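You operate a simulated robot arm through the tools that you are given. There is no shell and no other tool.

The job below is to be done with a simulated robot arm. You get a single attempt, and the scene is never put back.

TASK
Push the orange bin into the yellow outline and wipe both wet patches.
Fine: one patch is under the bin; use the green sponge and put it back; pull the yellow lever open and turn the teal clamp plate's dial to off. What is to be rubbed or washed off counts as gone when no trace of it is left.

The check looks at the end state, three seconds after you hand in, the way a careful person would. Anything else that was tipped, shoved, dropped, spilled or broken makes it a failure.

THE ROBOT
A 7-joint arm with a two-finger parallel gripper, fixed in place. Base frame: the origin is at the foot of the arm, x ahead of it, y to its left, z up; the work surface is at about z = 82. Lengths are in cm, angles in degrees, forces in N, time in s.
With the tool pointing down near the work surface it reaches from about 38 to 80 cm from the base axis. Its first joint turns from -143.0 to 143.0 degrees. Payload 3 kg.
The TCP is the grasp point between the finger pads, 3 cm short of the fingertips. In the tool frame z runs along the fingers and y along their closing line. The gripper opens to 11 cm. The fingers are 2 cm wide and 1 cm thick; the gripper's body (4.8 by 11.2 cm) begins 5.5 cm behind the TCP.
Orientation is that of the tool frame in the base frame, as [roll, pitch, yaw] about the fixed x, y, z axes, in that order (R = Rz(yaw) Ry(pitch) Rx(roll)). With the fingers straight down and closing along the base's y, the tool's x points along the base's -x, its y along +y and its z along -z.

THE INTERFACE
- The arm moves only by the tool arm_command. Its argument "commands" is a list of rows, each a list of 6 numbers: the shift along the base's x, y, z in units of 40 mm (1.0 is 40 mm), then the turn, a rotation vector about the base's x, y, z in units of 6 degrees (1.0 is 6 degrees). In form: [[x, y, z, rx, ry, rz], ...]. A call has 1 to 20 rows; each row shifts and turns the commanded pose from where the row before left it. "fingers" is the closure, from 0 (fully open) to 1 (shut), set as the call begins (left out, the last holds). A call with a number of a shift or a turn outside -1 to 1 is refused whole. Rows are played at 5 a second. More than 5 cm and 8.6 degrees between two rows, or a gripper value outside its range, and nothing of the call is played. A pose out of reach is approached as far as the arm can. The call stops where the force on the tool passes 90 N (or 10 N more than at its start, if that is more) or the arm is blocked; 0.2 s more then pass. The fingers move at their own pace (about 15.3 cm/s each) and stop on an object; they squeeze with about 29 N. The grip force told is the motor's: it shows also when the fingers shut on nothing. Time passes only in rows, and 0.2 s behind the last, so rows that do not move let the fingers close. The reply holds the time, the measured pose of the TCP, the force on the tool along the base axes, the opening and the grip force, in the units named above and with some noise, with the torque about the TCP (base axes, N m) and any sound that the robot's microphone picked up.
- Cameras (640 x 400 px; columns grow to the right, rows downward): "scene" is fixed at [39.88, -64.95, 157.29]; the picture's right is [0.82, -0.57, 0.00], its down [-0.42, -0.60, -0.68] and it looks along [0.39, 0.56, -0.73] (base axes); focal length 359 px, centre (320, 200). "wrist" rides on the gripper at [7.2, 1.7, -10.3] in the tool frame; the picture's right is [-0.23, 0.97, 0.00], its down [-0.76, -0.18, -0.62] and it looks along [-0.61, -0.14, 0.78] (tool axes); focal length 222 px, centre (320, 200). There is no depth. A picture from a camera that has moved, and an enlarged one, comes with that camera's place and axes in the base frame and with its lens.
- snapshot(camera): a new picture of that camera. It takes no simulated time.
- slide_trunk(by): slides the trunk up (or, below 0, down) by that many cm; the arm rides with it, the base frame stays. It gives what a move gives, with no picture.
- zoom(camera, box): a new picture of the part [left, top, right, bottom] of that camera's present view, enlarged. It takes no simulated time.
- close_job(): hands the job in; it is judged then, once.

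Nothing tells you positions but the pictures and the camera data. Unless the task says otherwise, let go and move clear before handing in.

The tools are called after ">>>" by a JSON object that holds its "op" and its "data". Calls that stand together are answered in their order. arm_command: Moves the arm, as the interface text tells. Its arguments: {"type":"object","properties":{"commands":{"type":"array","items":{"type":"array","items":{"type":"number"}}},"fingers":{"type":"number"}},"required":["commands"]} The other tools are called the same way: slide_trunk (by) slides the trunk up or down; snapshot (camera) takes a picture; zoom (camera, box) takes an enlarged picture of a part of a camera's view; close_job () hands the job in.

At the start:

```text
clock: 0.0
tcp_pos: [57.42, -28.62, 124.58]
ee_rot: [-179.9, 0.0, -180.0]
ft_force: [-0.5, 0.0, -0.1]
wrist_torque: [-0.01, -0.02, 0.02]
opening: 10.99
finger_force: 0.1
trunk travel left (down, up): [-42.5, 6.5]
```

scene: 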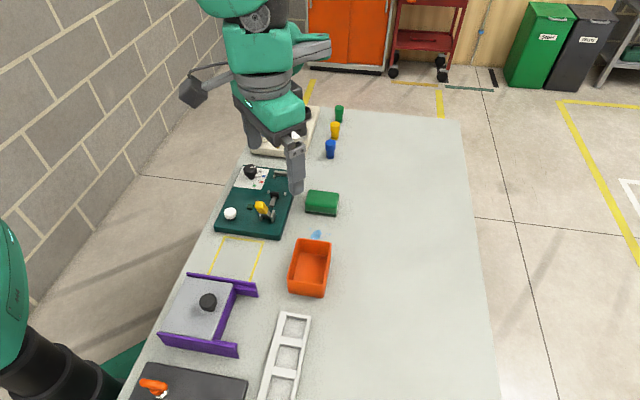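
wrist: 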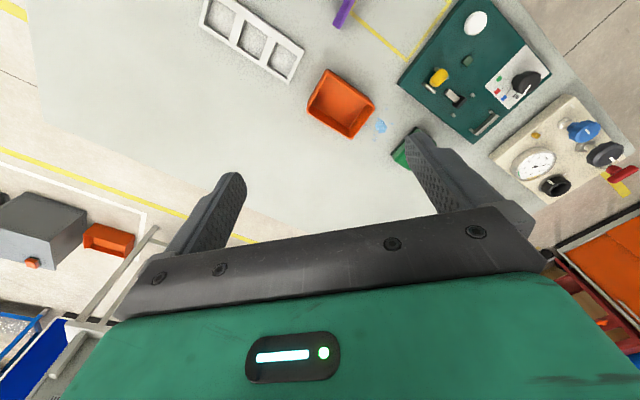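

I see a table with the orange bin, a green sponge, a yellow outline, a teal plate with a yellow lever and a dial, and a small blue wet patch by the bin. First I'll take enlarged pictures so I can place these accurately.

>>> {"op": "zoom", "data": {"camera": "scene", "box": [200, 150, 360, 250]}}

>>> {"op": "zoom", "data": {"camera": "scene", "box": [200, 220, 360, 320]}}

>>> {"op": "zoom", "data": {"camera": "wrist", "box": [380, 0, 640, 170]}}

>>> {"op": "zoom", "data": {"camera": "scene", "box": [120, 250, 360, 400]}}

```text
4.00 times, centred on (280, 200) of scene
camera zoom: at [39.88, -64.95, 157.29], right [0.82, -0.57, 0.0], down [-0.42, -0.6, -0.68], along [0.39, 0.56, -0.73], focal length 1436 px, centre (480, 200)
```

zoom: 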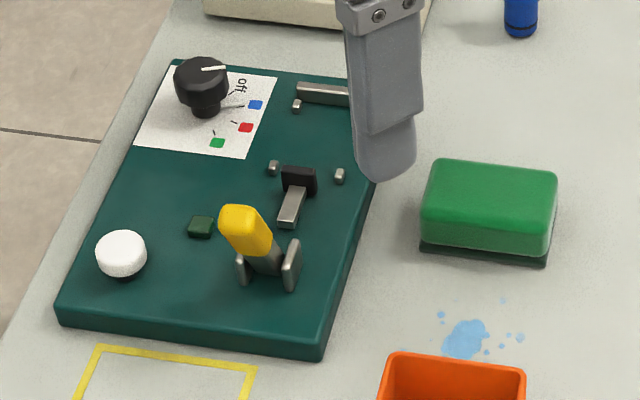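

```text
4.00 times, centred on (280, 270) of scene
camera zoom: at [39.88, -64.95, 157.29], right [0.82, -0.57, 0.0], down [-0.42, -0.6, -0.68], along [0.39, 0.56, -0.73], focal length 1436 px, centre (480, -80)
```

zoom: 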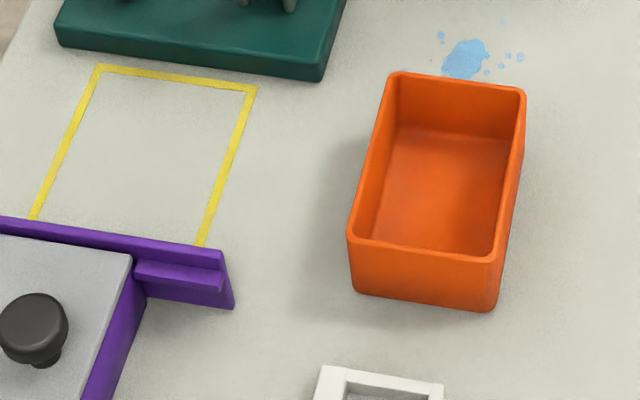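

```text
2.35 times, centred on (510, 85) of wrist
camera zoom: at [50.29, -26.88, 134.84], right [0.23, 0.97, 0.0], down [0.76, -0.18, 0.62], along [0.61, -0.14, -0.78], focal length 523 px, centre (-127, 471)
```

zoom: 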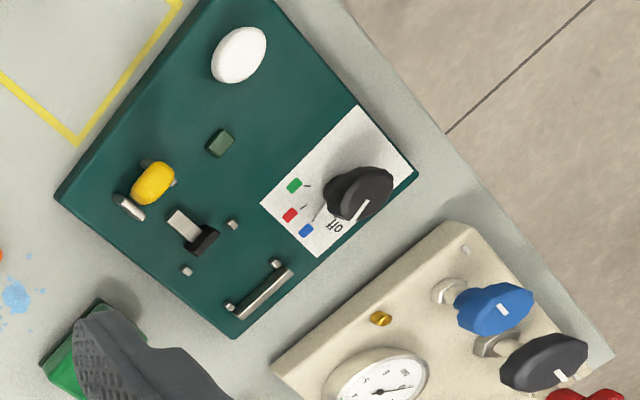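

```text
2.67 times, centred on (240, 325) of scene
camera zoom: at [39.88, -64.95, 157.29], right [0.82, -0.57, 0.0], down [-0.42, -0.6, -0.68], along [0.39, 0.56, -0.73], focal length 958 px, centre (533, -133)
```

zoom: 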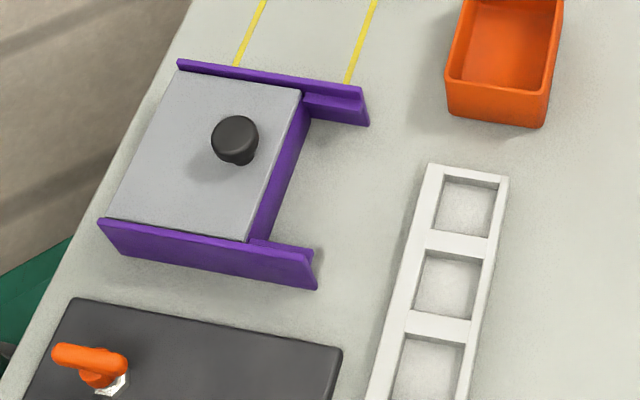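

The table is rotated 45° to the base frame. The bin sits near (64, -26), the outline centre is about 19 cm from it towards the robot side, and the sponge is near (80, -9). Next I'll move in so the wrist camera gets a close look at the clamp plate.

>>> {"op": "arm_command", "data": {"commands": [[-0.19, 0.703, -0.77, 0, 0, 0.9375], [-0.19, 0.703, -0.77, 0, 0, 0.9375], [-0.19, 0.703, -0.77, 0, 0, 0.9375], [-0.19, 0.703, -0.77, 0, 0, 0.9375], [-0.19, 0.703, -0.77, 0, 0, 0.9375], [-0.19, 0.703, -0.77, 0, 0, 0.9375], [-0.19, 0.703, -0.77, 0, 0, 0.9375], [-0.19, 0.703, -0.77, 0, 0, 0.9375]], "fingers": 0}}

>>> {"op": "snapshot", "data": {"camera": "wrist"}}

>>> {"op": "snapshot", "data": {"camera": "scene"}}

```text
clock: 1.8
tcp_pos: [51.23, -6.14, 99.99]
ee_rot: [-180.0, 0.0, -134.9]
ft_force: [-0.4, -0.4, -0.2]
wrist_torque: [0.05, 0.03, -0.01]
opening: 11.01
finger_force: 0.1
trunk travel left (down, up): [-42.5, 6.5]
```

```text
taken
camera wrist: at [45.06, -10.02, 110.2], right [-0.53, 0.85, 0.0], down [0.66, 0.41, 0.62], along [0.53, 0.33, -0.78], focal length 222 px, centre (320, 200)
```

wrist: 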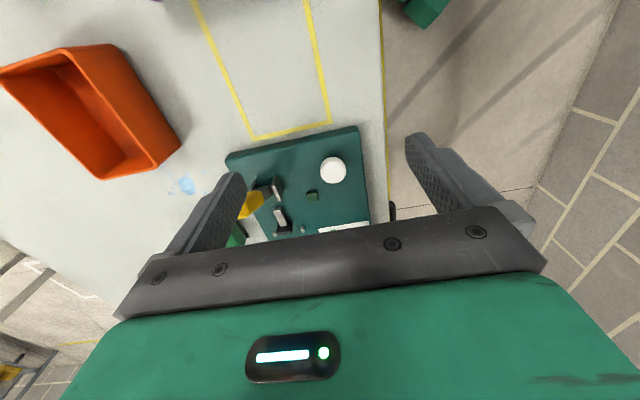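

```text
taken
```

scene: 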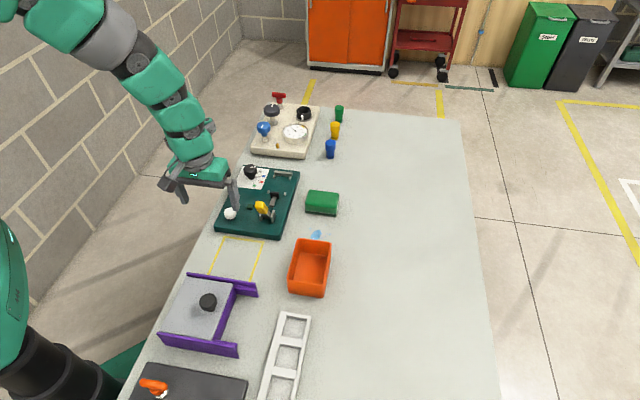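

The wrist camera looks down past the fingers, and the upper half of its picture is nearly straight down. I'll move so the plate falls in that half.

>>> {"op": "arm_command", "data": {"commands": [[0.755, 0.51, 0.31, 0, 0, 0], [0.755, 0.51, 0.31, 0, 0, 0], [0.755, 0.51, 0.31, 0, 0, 0], [0.755, 0.51, 0.31, 0, 0, 0]]}}

>>> {"op": "snapshot", "data": {"camera": "wrist"}}

>>> {"op": "zoom", "data": {"camera": "wrist", "box": [200, 0, 440, 150]}}

```text
clock: 2.8
tcp_pos: [63.32, 2.0, 105.02]
ee_rot: [180.0, 0.1, -135.0]
ft_force: [-0.5, -0.2, -1.3]
wrist_torque: [0.03, -0.01, 0.01]
opening: 11.01
finger_force: 0.1
trunk travel left (down, up): [-42.5, 6.5]
```

```text
taken
camera wrist: at [57.2, -1.95, 115.28], right [-0.53, 0.85, 0.0], down [0.66, 0.41, 0.62], along [0.53, 0.33, -0.78], focal length 222 px, centre (320, 200)
```

wrist: 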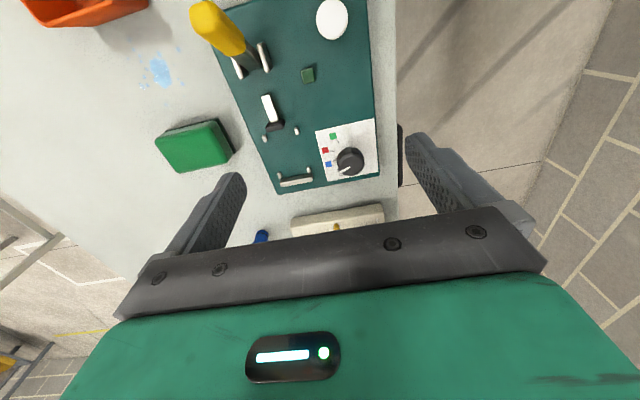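

```text
2.67 times, centred on (320, 75) of wrist
camera zoom: at [57.2, -1.95, 115.28], right [-0.53, 0.85, 0.0], down [0.66, 0.41, 0.62], along [0.53, 0.33, -0.78], focal length 592 px, centre (320, 533)
```

zoom: 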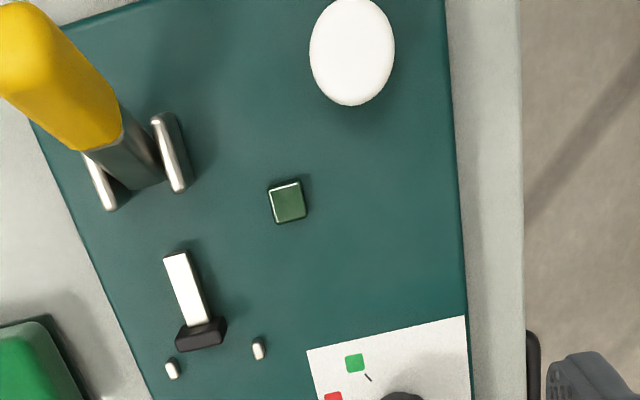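

The plate is now well in view: the yellow toggle lever, the white button, and the dial with its white index and legend. I'll enlarge the dial, the lever and the sponge.

>>> {"op": "zoom", "data": {"camera": "wrist", "box": [300, 105, 396, 195]}}

>>> {"op": "zoom", "data": {"camera": "wrist", "box": [180, 0, 330, 150]}}

>>> {"op": "zoom", "data": {"camera": "wrist", "box": [120, 20, 260, 180]}}

>>> {"op": "zoom", "data": {"camera": "scene", "box": [220, 155, 300, 215]}}

```text
4.44 times, centred on (348, 150) of wrist
camera zoom: at [57.2, -1.95, 115.28], right [-0.53, 0.85, 0.0], down [0.66, 0.41, 0.62], along [0.53, 0.33, -0.78], focal length 987 px, centre (196, 422)
```

zoom: 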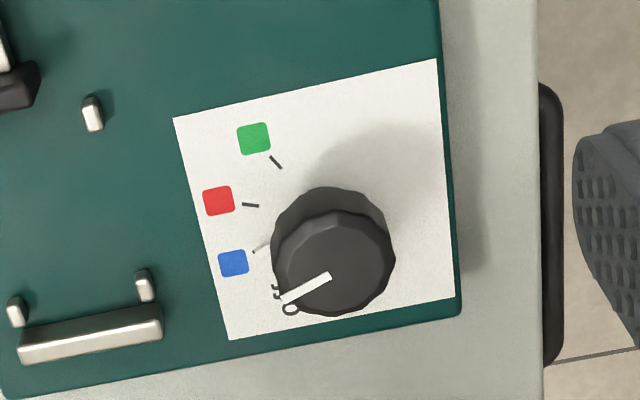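

```text
2.67 times, centred on (255, 75) of wrist
camera zoom: at [57.2, -1.95, 115.28], right [-0.53, 0.85, 0.0], down [0.66, 0.41, 0.62], along [0.53, 0.33, -0.78], focal length 592 px, centre (493, 533)
```

zoom: 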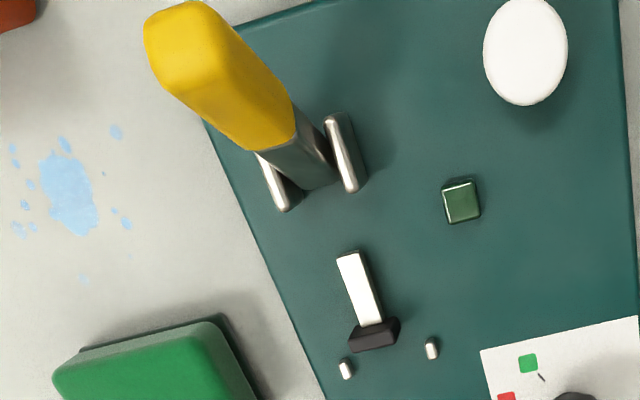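

```text
2.50 times, centred on (190, 100) of wrist
camera zoom: at [57.2, -1.95, 115.28], right [-0.53, 0.85, 0.0], down [0.66, 0.41, 0.62], along [0.53, 0.33, -0.78], focal length 555 px, centre (645, 450)
```

zoom: 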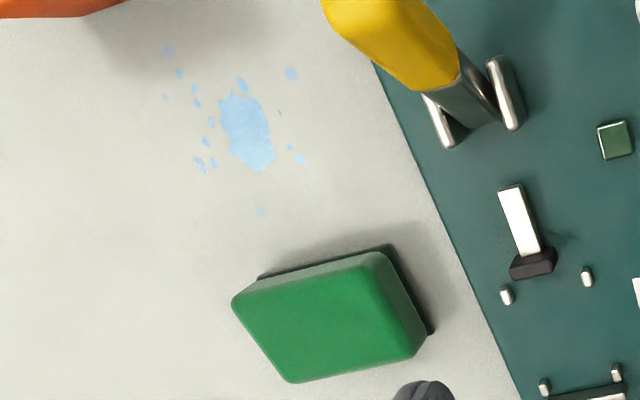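

```text
6.67 times, centred on (260, 185) of scene
camera zoom: at [39.88, -64.95, 157.29], right [0.82, -0.57, 0.0], down [-0.42, -0.6, -0.68], along [0.39, 0.56, -0.73], focal length 2394 px, centre (720, 300)
```

zoom: 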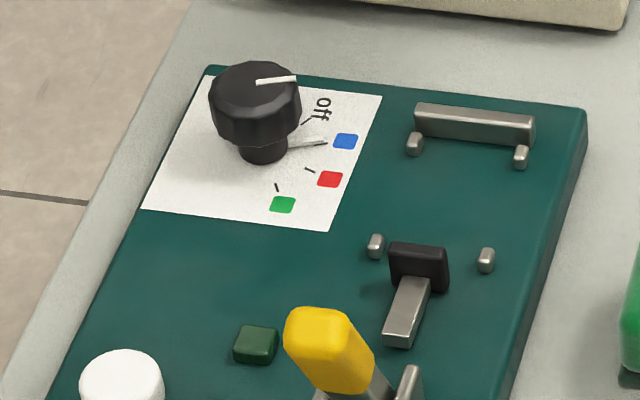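

The dial now points at blue. "Off" is the next mark, about 40° counter-clockwise. Next I'll look down on the bin and the outline.

>>> {"op": "arm_command", "data": {"commands": [[-0.354, -0.9375, 0.283, 0, 0, 0], [-0.354, -0.9375, 0.283, 0, 0, 0], [-0.354, -0.9375, 0.283, 0, 0, 0], [-0.354, -0.9375, 0.283, 0, 0, 0], [-0.354, -0.9375, 0.283, 0, 0, 0], [-0.354, -0.9375, 0.283, 0, 0, 0]]}}

>>> {"op": "snapshot", "data": {"camera": "wrist"}}

>>> {"op": "zoom", "data": {"camera": "wrist", "box": [160, 0, 480, 200]}}

>>> {"op": "zoom", "data": {"camera": "scene", "box": [220, 155, 300, 215]}}

```text
clock: 4.2
tcp_pos: [54.86, -20.36, 111.63]
ee_rot: [-180.0, 0.0, -134.9]
ft_force: [0.2, 0.1, 0.0]
wrist_torque: [-0.05, 0.03, 0.0]
opening: 11.01
finger_force: 0.1
trunk travel left (down, up): [-42.5, 6.5]
```

```text
taken
camera wrist: at [48.7, -24.22, 121.94], right [-0.53, 0.85, 0.0], down [0.66, 0.41, 0.62], along [0.53, 0.33, -0.78], focal length 222 px, centre (320, 200)
```

wrist: 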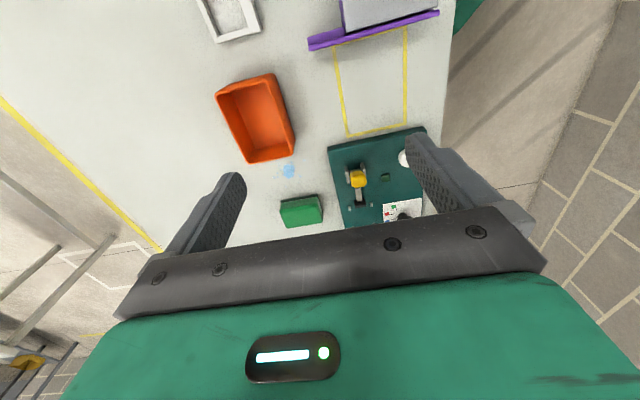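

```text
2.00 times, centred on (320, 100) of wrist
camera zoom: at [48.7, -24.22, 121.94], right [-0.53, 0.85, 0.0], down [0.66, 0.41, 0.62], along [0.53, 0.33, -0.78], focal length 444 px, centre (320, 400)
```

zoom: 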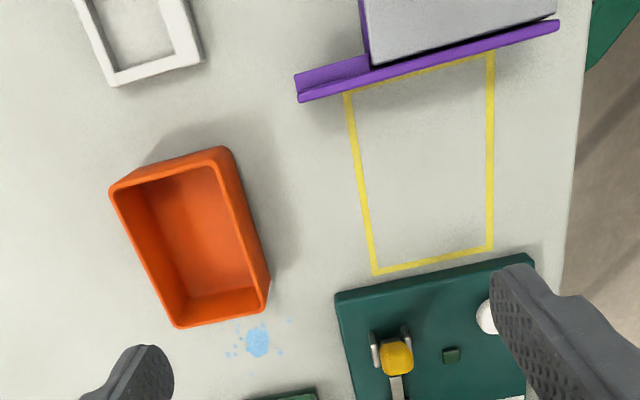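

```text
6.67 times, centred on (260, 185) of scene
camera zoom: at [39.88, -64.95, 157.29], right [0.82, -0.57, 0.0], down [-0.42, -0.6, -0.68], along [0.39, 0.56, -0.73], focal length 2394 px, centre (720, 300)
```

zoom: 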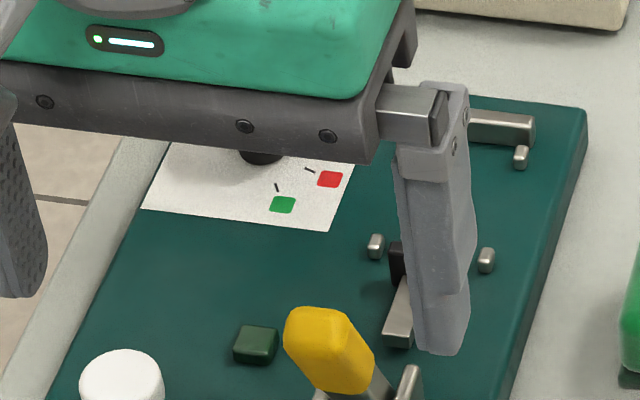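

The outline runs from about s=20.5 to 35.1 and w=39.6 to 50.5 in table axes. The bin, about 8.6 by 11.8 cm, is centred near s=27.4, w=63.7. I'll turn the gripper to close along the bin's long side, half close it, and go to the far side of the bin.

>>> {"op": "arm_command", "data": {"commands": [[0.2507, -0.1807, -0.194, 0, 0, -1], [0.2507, -0.1807, -0.194, 0, 0, -1], [0.2507, -0.1807, -0.194, 0, 0, -1], [0.2507, -0.1807, -0.194, 0, 0, -1], [0.2507, -0.1807, -0.194, 0, 0, -1], [0.2507, -0.1807, -0.194, 0, 0, -1], [0.2507, -0.1807, -0.194, 0, 0, -1], [0.2507, -0.1807, -0.194, 0, 0, -1], [0.2507, -0.1807, -0.194, 0, 0, -1], [0.2507, -0.1807, -0.194, 0, 0, -1], [0.2507, -0.1807, -0.194, 0, 0, -1], [0.2507, -0.1807, -0.194, 0, 0, -1], [0.2507, -0.1807, -0.194, 0, 0, -1], [0.2507, -0.1807, -0.194, 0, 0, -1], [0.2507, -0.1807, -0.194, 0, 0, -1]], "fingers": 0.4545}}

>>> {"op": "snapshot", "data": {"camera": "wrist"}}

>>> {"op": "snapshot", "data": {"camera": "scene"}}

```text
clock: 7.4
tcp_pos: [69.88, -31.14, 100.1]
ee_rot: [-180.0, -0.2, 134.9]
ft_force: [-0.7, 0.0, 0.4]
wrist_torque: [0.02, 0.02, -0.01]
opening: 6.01
finger_force: 0.0
trunk travel left (down, up): [-42.5, 6.5]
```

```text
taken
camera wrist: at [66.07, -24.83, 110.38], right [0.85, 0.53, 0.0], down [0.41, -0.67, 0.62], along [0.33, -0.53, -0.78], focal length 222 px, centre (320, 200)
```

wrist: 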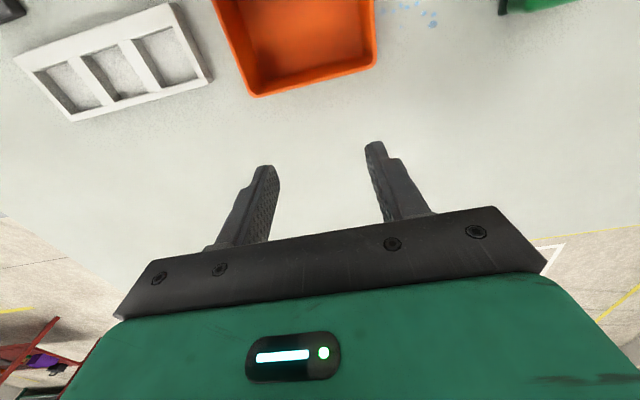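

```text
taken
```

scene: 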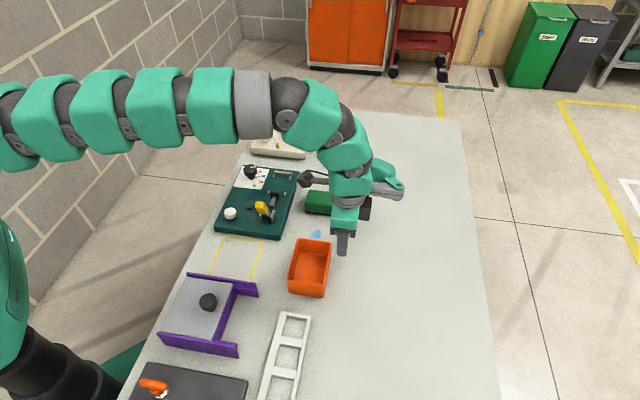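

I'm positioned outside the bin's far side and clear of everything. Now I'll go down beside it.

>>> {"op": "arm_command", "data": {"commands": [[0, 0, -0.88, 0, 0, 0], [0, 0, -0.88, 0, 0, 0], [0, 0, -0.88, 0, 0, 0], [0, 0, -0.88, 0, 0, 0]]}}

>>> {"op": "snapshot", "data": {"camera": "wrist"}}

>>> {"op": "zoom", "data": {"camera": "scene", "box": [240, 200, 400, 300]}}

```text
clock: 8.4
tcp_pos: [69.93, -31.22, 85.72]
ee_rot: [-179.9, 0.0, 134.9]
ft_force: [-0.7, -0.5, 1.5]
wrist_torque: [0.0, 0.01, 0.01]
opening: 6.0
finger_force: 0.0
trunk travel left (down, up): [-42.5, 6.5]
```

```text
taken
camera wrist: at [66.07, -24.88, 96.07], right [0.85, 0.53, 0.0], down [0.41, -0.66, 0.62], along [0.33, -0.53, -0.78], focal length 222 px, centre (320, 200)
```

wrist: 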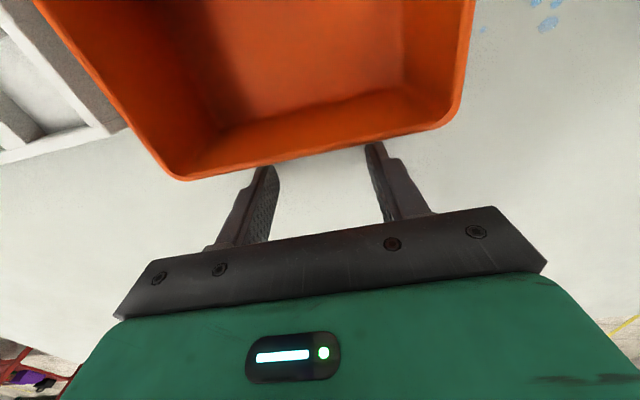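

```text
4.00 times, centred on (320, 250) of scene
camera zoom: at [39.88, -64.95, 157.29], right [0.82, -0.57, 0.0], down [-0.42, -0.6, -0.68], along [0.39, 0.56, -0.73], focal length 1436 px, centre (320, 0)
```

zoom: 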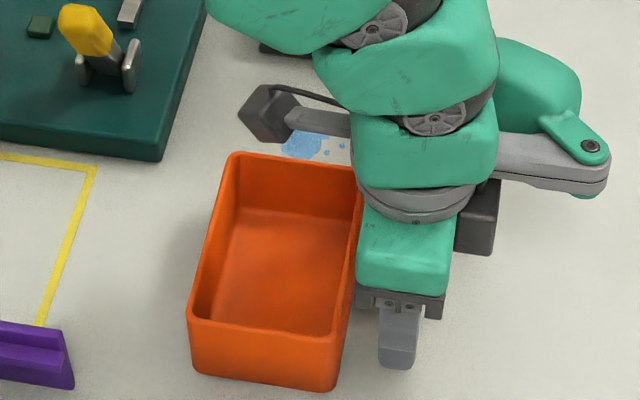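

The fingers are down just outside the bin wall. I'll push slowly towards the outline, halfway at first.

>>> {"op": "arm_command", "data": {"commands": [[-0.1768, 0.1768, 0, 0, 0, 0], [-0.1768, 0.1768, 0, 0, 0, 0], [-0.1768, 0.1768, 0, 0, 0, 0], [-0.1768, 0.1768, 0, 0, 0, 0], [-0.1768, 0.1768, 0, 0, 0, 0], [-0.1768, 0.1768, 0, 0, 0, 0], [-0.1768, 0.1768, 0, 0, 0, 0], [-0.1768, 0.1768, 0, 0, 0, 0], [-0.1768, 0.1768, 0, 0, 0, 0], [-0.1768, 0.1768, 0, 0, 0, 0]]}}

>>> {"op": "snapshot", "data": {"camera": "wrist"}}

>>> {"op": "zoom", "data": {"camera": "scene", "box": [200, 180, 400, 305]}}

```text
clock: 10.6
tcp_pos: [62.91, -24.17, 85.94]
ee_rot: [180.0, 0.0, 135.1]
ft_force: [0.8, 0.3, 0.0]
wrist_torque: [-0.04, -0.02, 0.01]
opening: 5.98
finger_force: 0.1
trunk travel left (down, up): [-42.5, 6.5]
```

```text
taken
camera wrist: at [59.05, -17.87, 96.11], right [0.85, 0.53, 0.0], down [0.41, -0.66, 0.62], along [0.33, -0.53, -0.78], focal length 222 px, centre (320, 200)
```

wrist: 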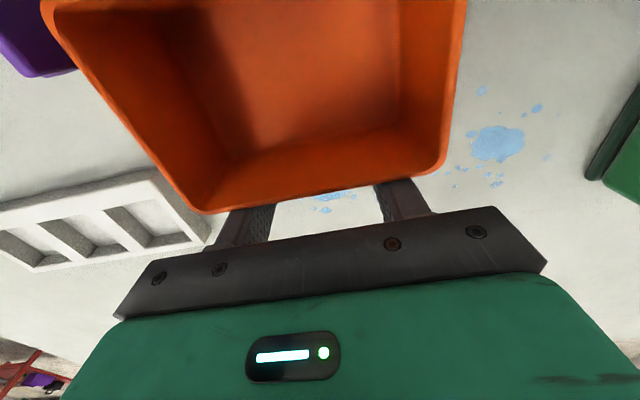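

```text
3.20 times, centred on (300, 242) of scene
camera zoom: at [39.88, -64.95, 157.29], right [0.82, -0.57, 0.0], down [-0.42, -0.6, -0.68], along [0.39, 0.56, -0.73], focal length 1149 px, centre (384, 64)
```

zoom: 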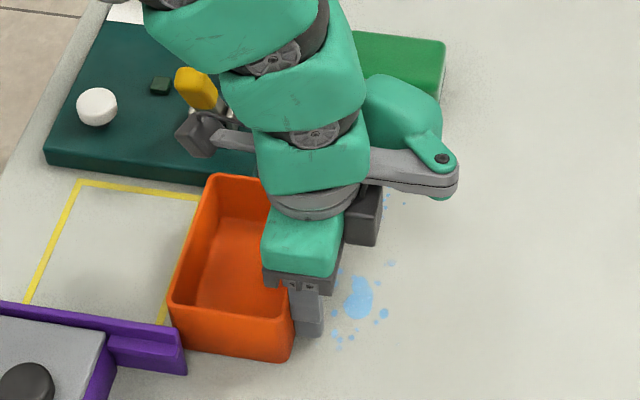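

The bin slides well and stays square, and the second patch is showing behind it. I'll keep pushing and stop just short of the target to check the alignment.

>>> {"op": "arm_command", "data": {"commands": [[-0.1768, 0.1768, 0, 0, 0, 0], [-0.1768, 0.1768, 0, 0, 0, 0], [-0.1768, 0.1768, 0, 0, 0, 0], [-0.1768, 0.1768, 0, 0, 0, 0], [-0.1768, 0.1768, 0, 0, 0, 0], [-0.1768, 0.1768, 0, 0, 0, 0], [-0.1768, 0.1768, 0, 0, 0, 0], [-0.1768, 0.1768, 0, 0, 0, 0], [-0.1768, 0.1768, 0, 0, 0, 0], [-0.0884, 0.0884, 0, 0, 0, 0]]}}

>>> {"op": "snapshot", "data": {"camera": "wrist"}}

>>> {"op": "zoom", "data": {"camera": "scene", "box": [180, 180, 380, 305]}}

```text
clock: 12.8
tcp_pos: [55.95, -17.3, 85.77]
ee_rot: [-180.0, -0.2, 134.9]
ft_force: [-0.4, 1.1, -0.2]
wrist_torque: [0.01, -0.01, 0.0]
opening: 6.0
finger_force: 0.1
trunk travel left (down, up): [-42.5, 6.5]
```

```text
taken
camera wrist: at [52.15, -11.06, 96.11], right [0.85, 0.53, 0.0], down [0.41, -0.67, 0.62], along [0.33, -0.53, -0.78], focal length 222 px, centre (320, 200)
```

wrist: 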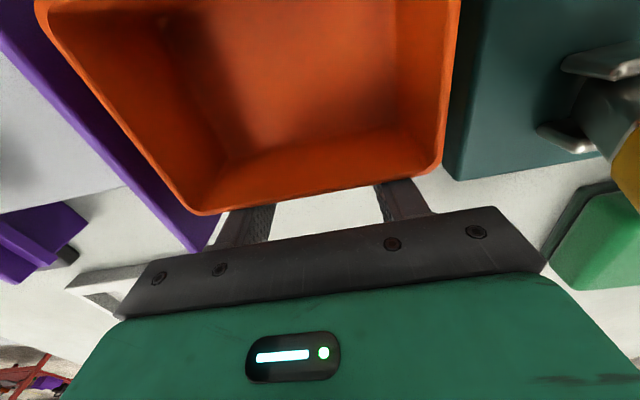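

```text
3.20 times, centred on (280, 242) of scene
camera zoom: at [39.88, -64.95, 157.29], right [0.82, -0.57, 0.0], down [-0.42, -0.6, -0.68], along [0.39, 0.56, -0.73], focal length 1149 px, centre (448, 64)
```

zoom: 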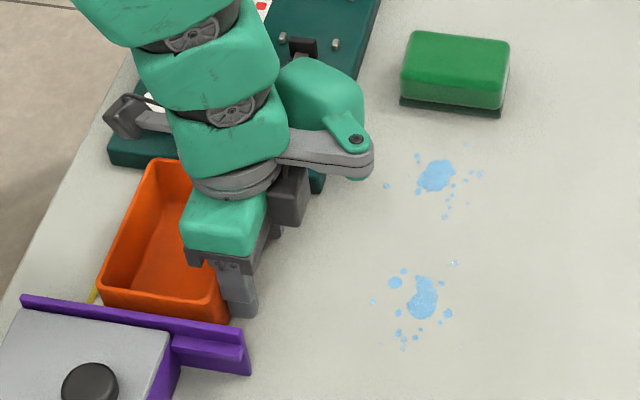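

The bin is about 1.3 cm short and still square. I'll finish the push, back off and rise to check from above.

>>> {"op": "arm_command", "data": {"commands": [[-0.1149, 0.1149, 0, 0, 0, 0], [-0.1149, 0.1149, 0, 0, 0, 0], [0, 0, 0, 0, 0, 0], [0.177, -0.177, 0, 0, 0, 0], [0.354, -0.354, 0, 0, 0, 0], [0.354, -0.354, 0, 0, 0, 0], [0, 0, 0.9, 0, 0, 0], [0, 0, 0.9, 0, 0, 0], [0, 0, 0.9, 0, 0, 0], [0, 0, 0.9, 0, 0, 0], [0, 0, 0.9, 0, 0, 0], [0, 0, 0.9, 0, 0, 0]]}}

>>> {"op": "snapshot", "data": {"camera": "wrist"}}

>>> {"op": "zoom", "data": {"camera": "wrist", "box": [160, 0, 480, 200]}}

>>> {"op": "zoom", "data": {"camera": "scene", "box": [180, 180, 380, 305]}}

```text
clock: 15.4
tcp_pos: [58.62, -19.88, 107.56]
ee_rot: [-179.9, 0.0, 134.9]
ft_force: [0.7, 0.5, -0.3]
wrist_torque: [-0.01, -0.01, 0.04]
opening: 5.98
finger_force: 0.1
trunk travel left (down, up): [-42.5, 6.5]
```

```text
taken
camera wrist: at [54.79, -13.58, 117.89], right [0.85, 0.53, 0.0], down [0.41, -0.67, 0.62], along [0.33, -0.53, -0.78], focal length 222 px, centre (320, 200)
```

wrist: 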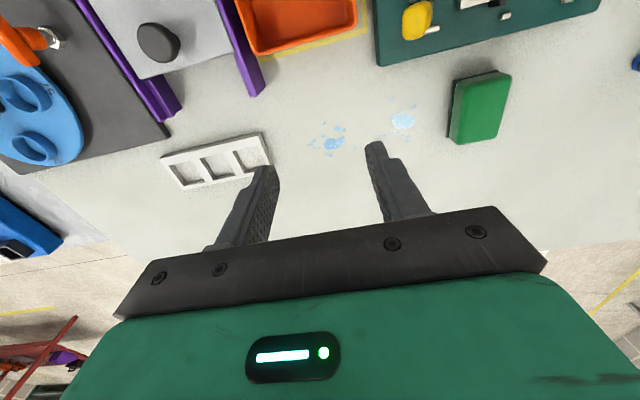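

```text
2.00 times, centred on (320, 100) of wrist
camera zoom: at [54.79, -13.58, 117.89], right [0.85, 0.53, 0.0], down [0.41, -0.67, 0.62], along [0.33, -0.53, -0.78], focal length 444 px, centre (320, 400)
```

zoom: 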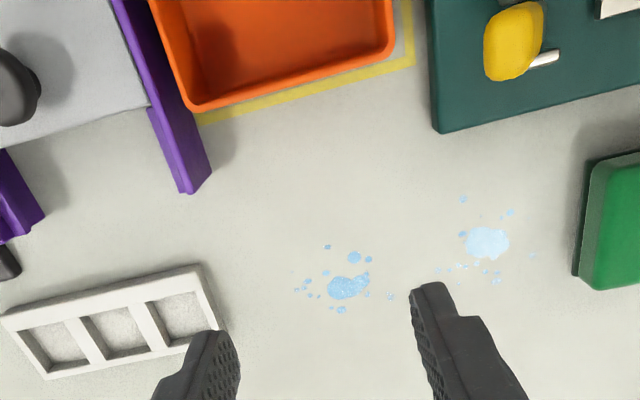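

```text
3.20 times, centred on (280, 242) of scene
camera zoom: at [39.88, -64.95, 157.29], right [0.82, -0.57, 0.0], down [-0.42, -0.6, -0.68], along [0.39, 0.56, -0.73], focal length 1149 px, centre (448, 64)
```

zoom: 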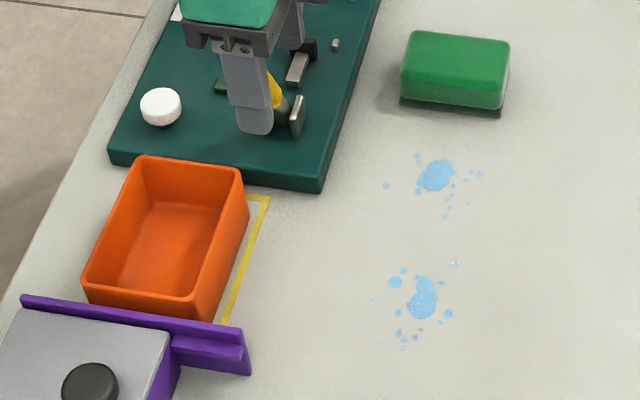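

The bin looks to be inside the outline. I'll move the camera over it to check all four sides.

>>> {"op": "arm_command", "data": {"commands": [[-0.583, 0.558, 0, 0, 0, 0], [-0.583, 0.558, 0, 0, 0, 0], [-0.583, 0.558, 0, 0, 0, 0]]}}

>>> {"op": "zoom", "data": {"camera": "wrist", "box": [160, 0, 480, 200]}}

>>> {"op": "zoom", "data": {"camera": "wrist", "box": [200, 0, 400, 125]}}

```text
clock: 16.2
tcp_pos: [51.61, -13.37, 107.53]
ee_rot: [180.0, 0.1, 135.0]
ft_force: [-0.1, 0.2, 1.1]
wrist_torque: [0.04, -0.04, 0.02]
opening: 6.0
finger_force: 0.0
trunk travel left (down, up): [-42.5, 6.5]
```

```text
2.00 times, centred on (320, 100) of wrist
camera zoom: at [47.71, -6.98, 117.83], right [0.85, 0.53, 0.0], down [0.41, -0.66, 0.62], along [0.33, -0.53, -0.78], focal length 444 px, centre (320, 400)
```

zoom: 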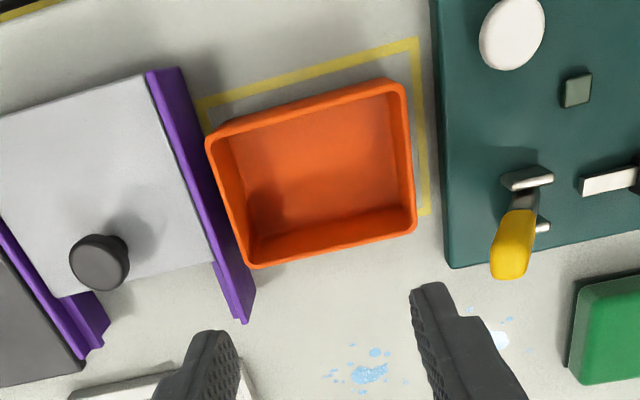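

```text
3.20 times, centred on (300, 62) of wrist
camera zoom: at [47.71, -6.98, 117.83], right [0.85, 0.53, 0.0], down [0.41, -0.66, 0.62], along [0.33, -0.53, -0.78], focal length 711 px, centre (384, 640)
```

zoom: 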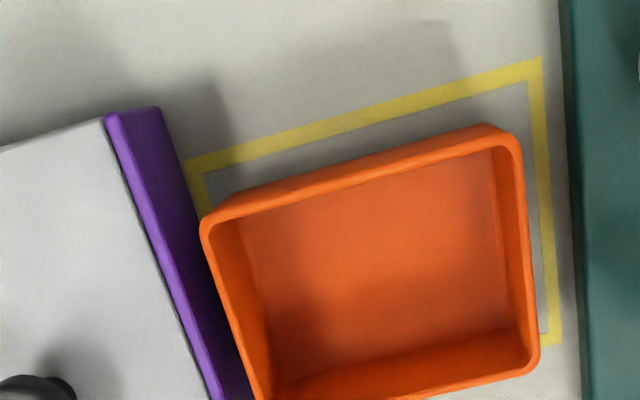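

The bin is inside the outline on all sides and square to it. Next is the sponge: I'll open the gripper and move over it to check reach and alignment.

>>> {"op": "arm_command", "data": {"commands": [[0.875, 0.105, 0, 0, 0, 0], [0.875, 0.105, 0, 0, 0, 0], [0.875, 0.105, 0, 0, 0, 0], [0.875, 0.105, -0.2, 0, 0, 0], [0.875, 0.105, -0.3, 0, 0, 0], [0.875, 0.105, -0.3, 0, 0, 0], [0.875, 0.105, -0.6, 0, 0, 0], [0.875, 0.105, -0.6, 0, 0, 0]], "fingers": 0}}

>>> {"op": "snapshot", "data": {"camera": "wrist"}}

>>> {"op": "snapshot", "data": {"camera": "scene"}}

```text
clock: 18.0
tcp_pos: [79.28, -9.95, 98.86]
ee_rot: [-179.5, -0.6, 135.0]
ft_force: [4.1, -0.2, 4.4]
wrist_torque: [0.05, 0.29, -0.03]
opening: 10.98
finger_force: 0.0
trunk travel left (down, up): [-42.5, 6.5]
```

```text
taken
camera wrist: at [75.62, -3.67, 109.3], right [0.85, 0.53, -0.01], down [0.42, -0.67, 0.62], along [0.32, -0.53, -0.79], focal length 222 px, centre (320, 200)
```

wrist: 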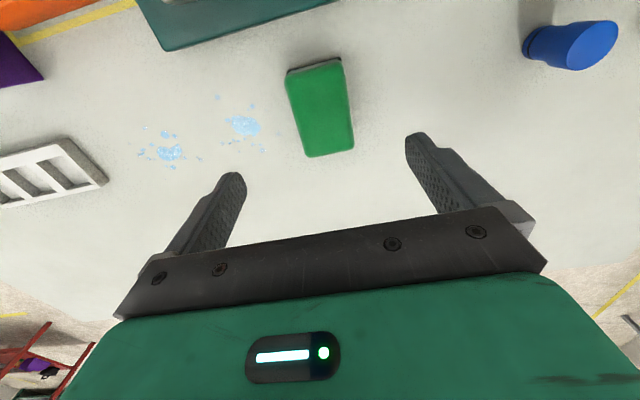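

```text
taken
```

scene: 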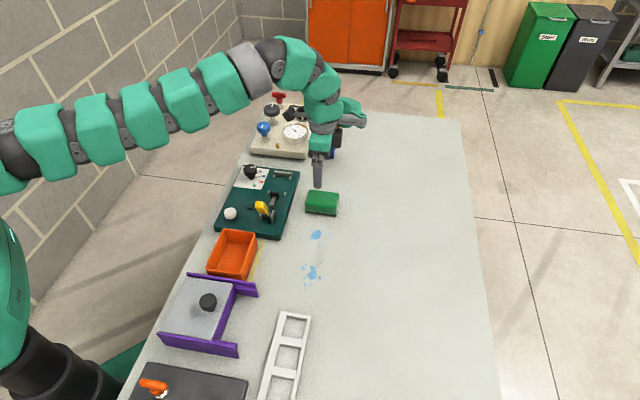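

The arm is close to the end of its reach here. The sponge spans about s=46.4 to 52.1 and w=59.2 to 67.6. I'll lower the trunk a little, which should give the arm more reach at table height.

>>> {"op": "slide_trunk", "data": {"by": -8}}

>>> {"op": "snapshot", "data": {"camera": "wrist"}}

>>> {"op": "snapshot", "data": {"camera": "scene"}}

```text
clock: 19.2
tcp_pos: [79.39, -9.9, 91.55]
ee_rot: [180.0, 0.0, 135.0]
ft_force: [0.1, 0.4, -0.3]
wrist_torque: [-0.01, 0.03, 0.0]
opening: 11.0
finger_force: 0.1
trunk travel left (down, up): [-34.5, 14.5]
```

```text
taken
camera wrist: at [75.6, -3.68, 101.79], right [0.85, 0.53, 0.0], down [0.41, -0.66, 0.62], along [0.33, -0.53, -0.78], focal length 222 px, centre (320, 200)
```

wrist: 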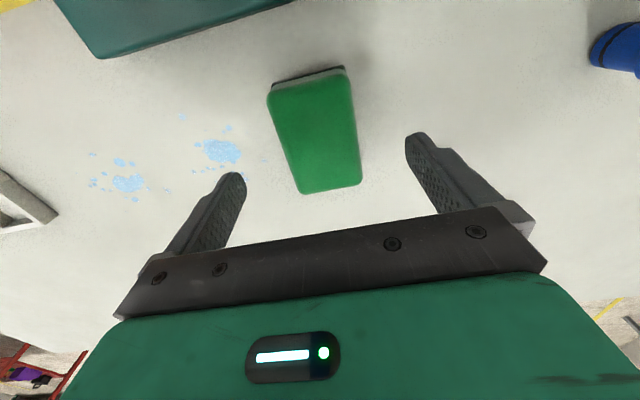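

```text
taken
```

scene: 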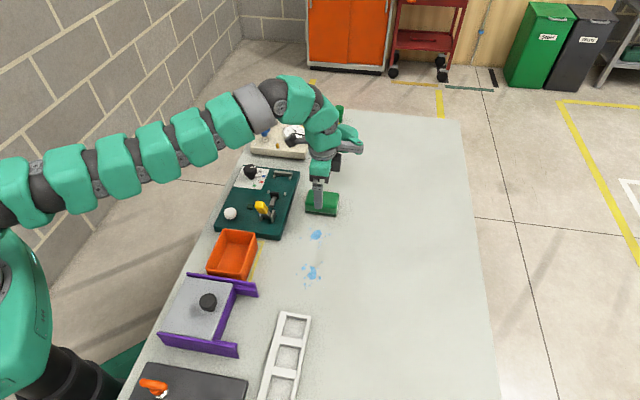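

The arm now has a clean pose, centred on the sponge and with the fingers straddling it. I'll go down and grip.

>>> {"op": "arm_command", "data": {"commands": [[0, 0, -0.5, 0, 0, 0], [0, 0, -0.5, 0, 0, 0], [0, 0, -0.38, 0, 0, 0], [0, 0, 0, 0, 0, 0]], "fingers": 0}}

>>> {"op": "snapshot", "data": {"camera": "wrist"}}

>>> {"op": "zoom", "data": {"camera": "scene", "box": [270, 160, 370, 222]}}

```text
clock: 20.2
tcp_pos: [79.42, -9.95, 85.92]
ee_rot: [180.0, 0.0, 135.0]
ft_force: [0.2, -0.3, -1.0]
wrist_torque: [-0.03, 0.0, 0.0]
opening: 11.0
finger_force: 0.1
trunk travel left (down, up): [-34.5, 14.5]
```

```text
taken
camera wrist: at [75.68, -3.66, 96.17], right [0.85, 0.53, 0.0], down [0.41, -0.66, 0.62], along [0.33, -0.53, -0.78], focal length 222 px, centre (320, 200)
```

wrist: 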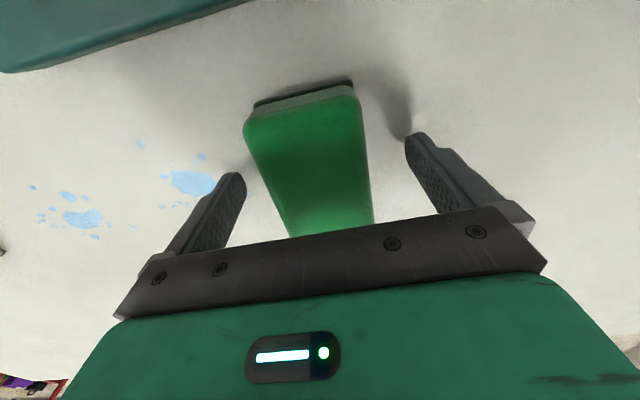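

```text
6.40 times, centred on (320, 191) of scene
camera zoom: at [39.88, -64.95, 157.29], right [0.82, -0.57, 0.0], down [-0.42, -0.6, -0.68], along [0.39, 0.56, -0.73], focal length 2298 px, centre (320, 258)
```

zoom: 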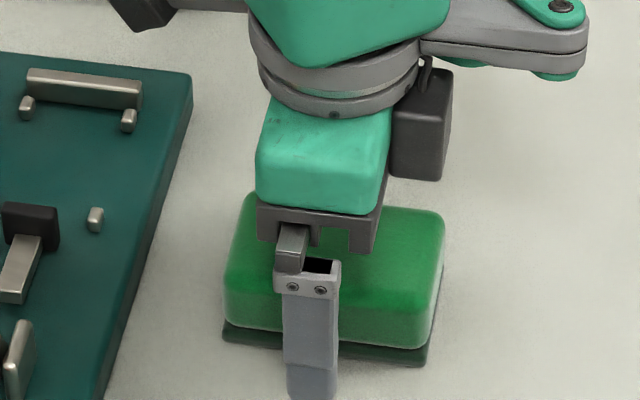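

The fingers straddle the sponge cleanly. Closing the grip now.

>>> {"op": "arm_command", "data": {"commands": [[0, 0, 0, 0, 0, 0], [0, 0, 0, 0, 0, 0], [0, 0, 0, 0, 0, 0], [0, 0, 0, 0, 0, 0]], "fingers": 1}}

>>> {"op": "snapshot", "data": {"camera": "wrist"}}

>>> {"op": "zoom", "data": {"camera": "scene", "box": [270, 160, 370, 222]}}

```text
clock: 21.2
tcp_pos: [79.44, -10.0, 85.86]
ee_rot: [180.0, 0.0, 135.0]
ft_force: [1.4, 0.8, 0.2]
wrist_torque: [0.07, -0.07, -0.05]
opening: 5.9
finger_force: 28.8
trunk travel left (down, up): [-34.5, 14.5]
```

```text
taken
camera wrist: at [75.66, -3.67, 96.18], right [0.85, 0.53, 0.0], down [0.41, -0.66, 0.62], along [0.33, -0.53, -0.78], focal length 222 px, centre (320, 200)
```

wrist: 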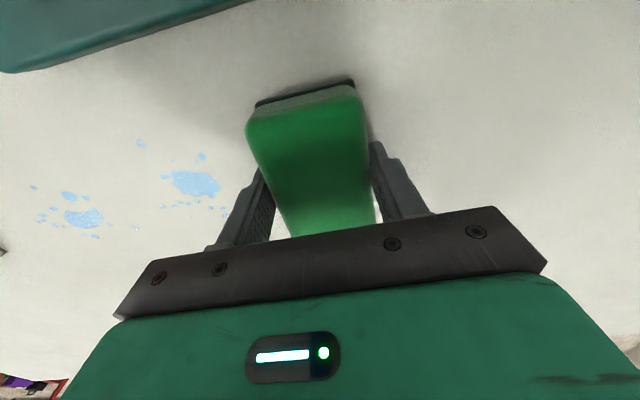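

```text
6.40 times, centred on (320, 191) of scene
camera zoom: at [39.88, -64.95, 157.29], right [0.82, -0.57, 0.0], down [-0.42, -0.6, -0.68], along [0.39, 0.56, -0.73], focal length 2298 px, centre (320, 258)
```

zoom: 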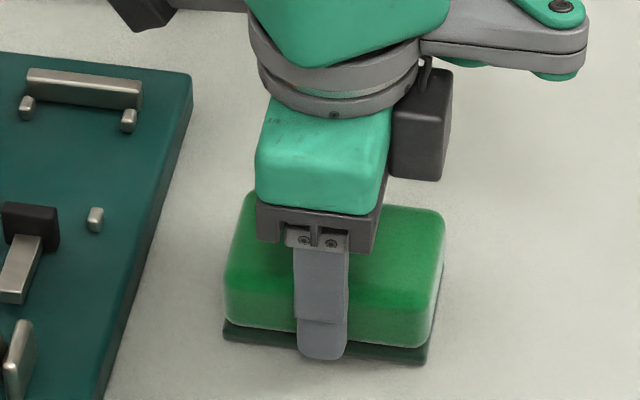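

Gripped, with an opening of 5.9 cm. I'll lift a little to see what comes up with the sponge.

>>> {"op": "arm_command", "data": {"commands": [[0, 0, 0.25, 0, 0, 0], [0, 0, 0.5, 0, 0, 0], [0, 0, 0.5, 0, 0, 0], [0, 0, 0, 0, 0, 0]]}}

>>> {"op": "zoom", "data": {"camera": "scene", "box": [270, 150, 390, 225]}}

>>> {"op": "snapshot", "data": {"camera": "wrist"}}

```text
clock: 22.2
tcp_pos: [79.3, -10.12, 90.8]
ee_rot: [-179.9, -0.2, 135.1]
ft_force: [-0.8, -0.8, -0.2]
wrist_torque: [0.03, 0.01, -0.02]
opening: 5.9
finger_force: 29.2
trunk travel left (down, up): [-34.5, 14.5]
```

```text
5.33 times, centred on (330, 188) of scene
camera zoom: at [39.88, -64.95, 157.29], right [0.82, -0.57, 0.0], down [-0.42, -0.6, -0.68], along [0.39, 0.56, -0.73], focal length 1915 px, centre (267, 267)
```

zoom: 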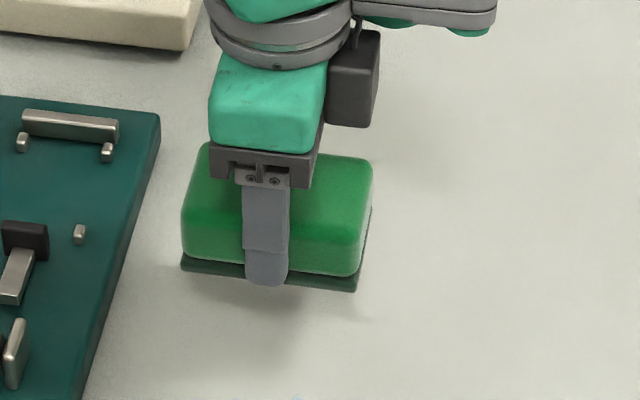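

```text
taken
camera wrist: at [75.57, -3.67, 101.16], right [0.85, 0.53, 0.0], down [0.41, -0.66, 0.62], along [0.33, -0.53, -0.78], focal length 222 px, centre (320, 200)
```

wrist: 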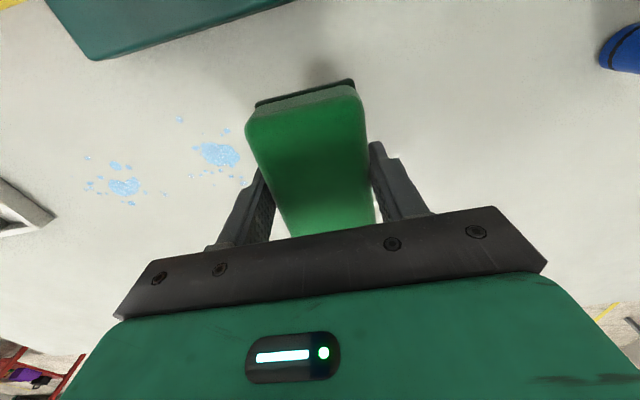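

The dark layer is part of the sponge, and only bare table lies beneath it. The home pose for putting it back is TCP (79.43, -9.97, 85.9). Next I'll move beside the first patch and set the sponge down.

>>> {"op": "arm_command", "data": {"commands": [[-0.305, -0.3, 0, 0, 0, 0], [-0.305, -0.3, 0, 0, 0, 0], [0, 0, -0.6, 0, 0, 0], [0, 0, -0.6, 0, 0, 0], [0, 0, 0, 0, 0, 0]]}}

>>> {"op": "zoom", "data": {"camera": "scene", "box": [250, 170, 410, 270]}}

```text
clock: 23.4
tcp_pos: [77.02, -12.44, 86.22]
ee_rot: [-179.9, -0.1, 135.0]
ft_force: [0.3, -0.2, -0.2]
wrist_torque: [0.01, 0.0, 0.0]
opening: 5.9
finger_force: 29.5
trunk travel left (down, up): [-34.5, 14.5]
```

```text
4.00 times, centred on (330, 220) of scene
camera zoom: at [39.88, -64.95, 157.29], right [0.82, -0.57, 0.0], down [-0.42, -0.6, -0.68], along [0.39, 0.56, -0.73], focal length 1436 px, centre (280, 120)
```

zoom: 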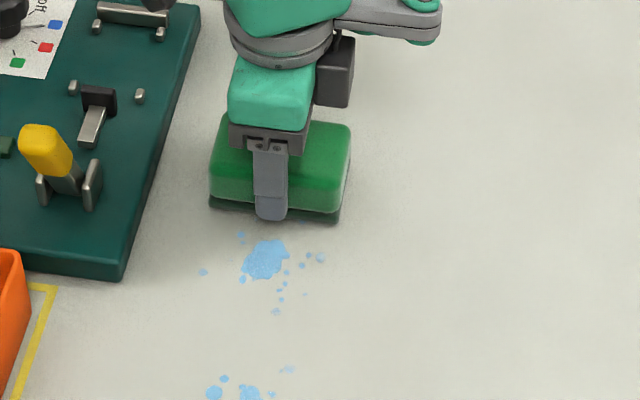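

>>> {"op": "arm_command", "data": {"commands": [[0, 0, -0.0625, 0, 0, 0], [0, 0, -0.0625, 0, 0, 0], [0, 0, 0, 0, 0, 0]]}}

```text
clock: 24.2
tcp_pos: [76.91, -12.5, 85.83]
ee_rot: [179.8, 0.1, 134.9]
ft_force: [2.2, -0.5, 16.8]
wrist_torque: [0.07, 0.19, 0.03]
opening: 5.91
finger_force: 29.0
trunk travel left (down, up): [-34.5, 14.5]
```

The sponge is in firm contact at about 17 N. I'll wipe across the first patch.

>>> {"op": "arm_command", "data": {"commands": [[-0.1768, -0.1768, 0, 0, 0, 0], [-0.1768, -0.1768, 0, 0, 0, 0], [-0.1768, -0.1768, 0, 0, 0, 0], [-0.1768, -0.1768, 0, 0, 0, 0], [-0.1768, -0.1768, 0, 0, 0, 0], [-0.1768, -0.1768, 0, 0, 0, 0], [-0.1768, -0.1768, 0, 0, 0, 0], [-0.1768, -0.1768, 0, 0, 0, 0], [-0.1768, -0.1768, 0, 0, 0, 0], [-0.1768, -0.1768, 0, 0, 0, 0], [-0.1768, -0.1768, 0, 0, 0, 0], [-0.1768, -0.1768, 0, 0, 0, 0]]}}

>>> {"op": "snapshot", "data": {"camera": "wrist"}}

>>> {"op": "zoom", "data": {"camera": "scene", "box": [250, 170, 410, 270]}}

```text
clock: 26.8
tcp_pos: [68.27, -20.85, 85.91]
ee_rot: [-180.0, 0.0, 135.0]
ft_force: [9.9, 7.8, 34.0]
wrist_torque: [0.27, -0.37, 0.01]
opening: 5.91
finger_force: 29.1
trunk travel left (down, up): [-34.5, 14.5]
```

```text
taken
camera wrist: at [64.49, -14.58, 96.09], right [0.85, 0.53, 0.0], down [0.41, -0.66, 0.62], along [0.33, -0.53, -0.78], focal length 222 px, centre (320, 200)
```

wrist: 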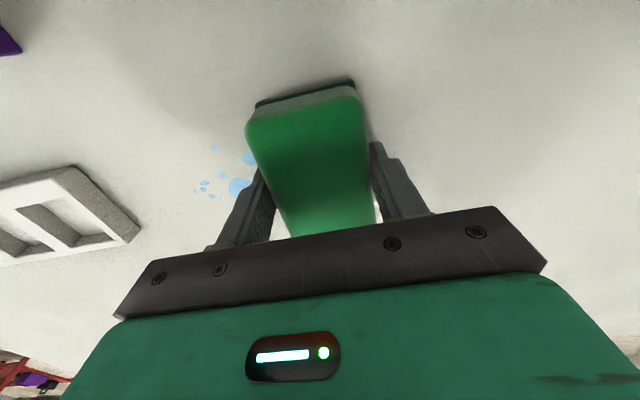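

```text
4.00 times, centred on (330, 220) of scene
camera zoom: at [39.88, -64.95, 157.29], right [0.82, -0.57, 0.0], down [-0.42, -0.6, -0.68], along [0.39, 0.56, -0.73], focal length 1436 px, centre (280, 120)
```

zoom: 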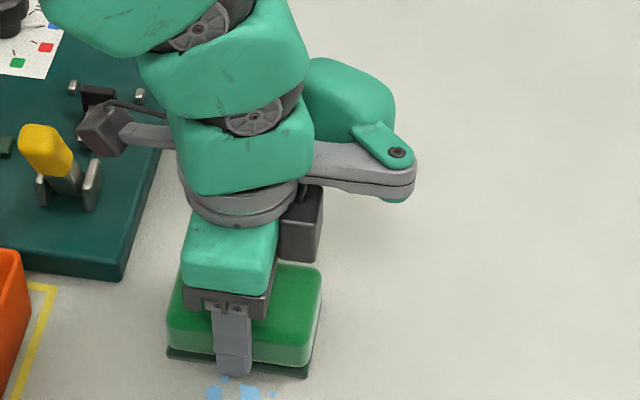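

That pass clears the water cleanly. I'll continue over the second patch.

>>> {"op": "arm_command", "data": {"commands": [[-0.1768, -0.1768, 0, 0, 0, 0], [-0.1768, -0.1768, 0, 0, 0, 0], [-0.1768, -0.1768, 0, 0, 0, 0], [-0.1768, -0.1768, 0, 0, 0, 0], [-0.1768, -0.1768, 0, 0, 0, 0], [-0.1768, -0.1768, 0, 0, 0, 0], [-0.1768, -0.1768, 0, 0, 0, 0], [-0.1768, -0.1768, 0, 0, 0, 0], [-0.1768, -0.1768, 0, 0, 0, 0], [-0.1768, -0.1768, 0, 0, 0, 0], [-0.1768, -0.1768, 0, 0, 0, 0]]}}

>>> {"op": "snapshot", "data": {"camera": "wrist"}}

>>> {"op": "zoom", "data": {"camera": "scene", "box": [250, 200, 410, 300]}}

```text
clock: 29.2
tcp_pos: [60.43, -28.6, 85.79]
ee_rot: [-179.9, 0.0, 134.9]
ft_force: [4.1, 6.5, 20.5]
wrist_torque: [0.11, -0.19, -0.01]
opening: 5.91
finger_force: 28.8
trunk travel left (down, up): [-34.5, 14.5]
```

```text
taken
camera wrist: at [56.72, -22.32, 96.07], right [0.85, 0.53, 0.0], down [0.41, -0.66, 0.62], along [0.33, -0.53, -0.78], focal length 222 px, centre (320, 200)
```

wrist: 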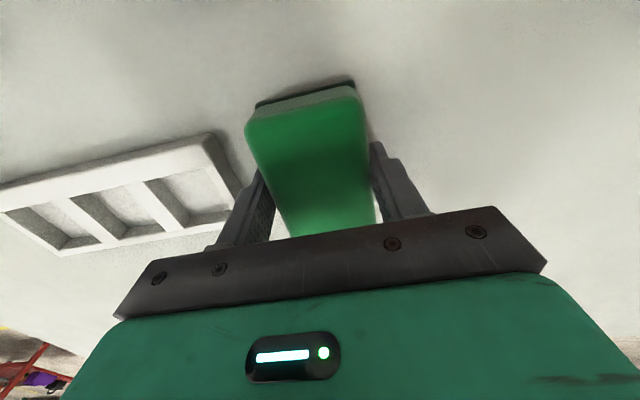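

```text
4.00 times, centred on (330, 250) of scene
camera zoom: at [39.88, -64.95, 157.29], right [0.82, -0.57, 0.0], down [-0.42, -0.6, -0.68], along [0.39, 0.56, -0.73], focal length 1436 px, centre (280, 0)
```

zoom: 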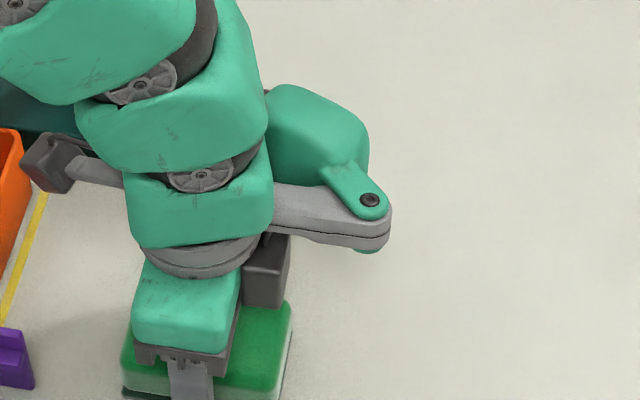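

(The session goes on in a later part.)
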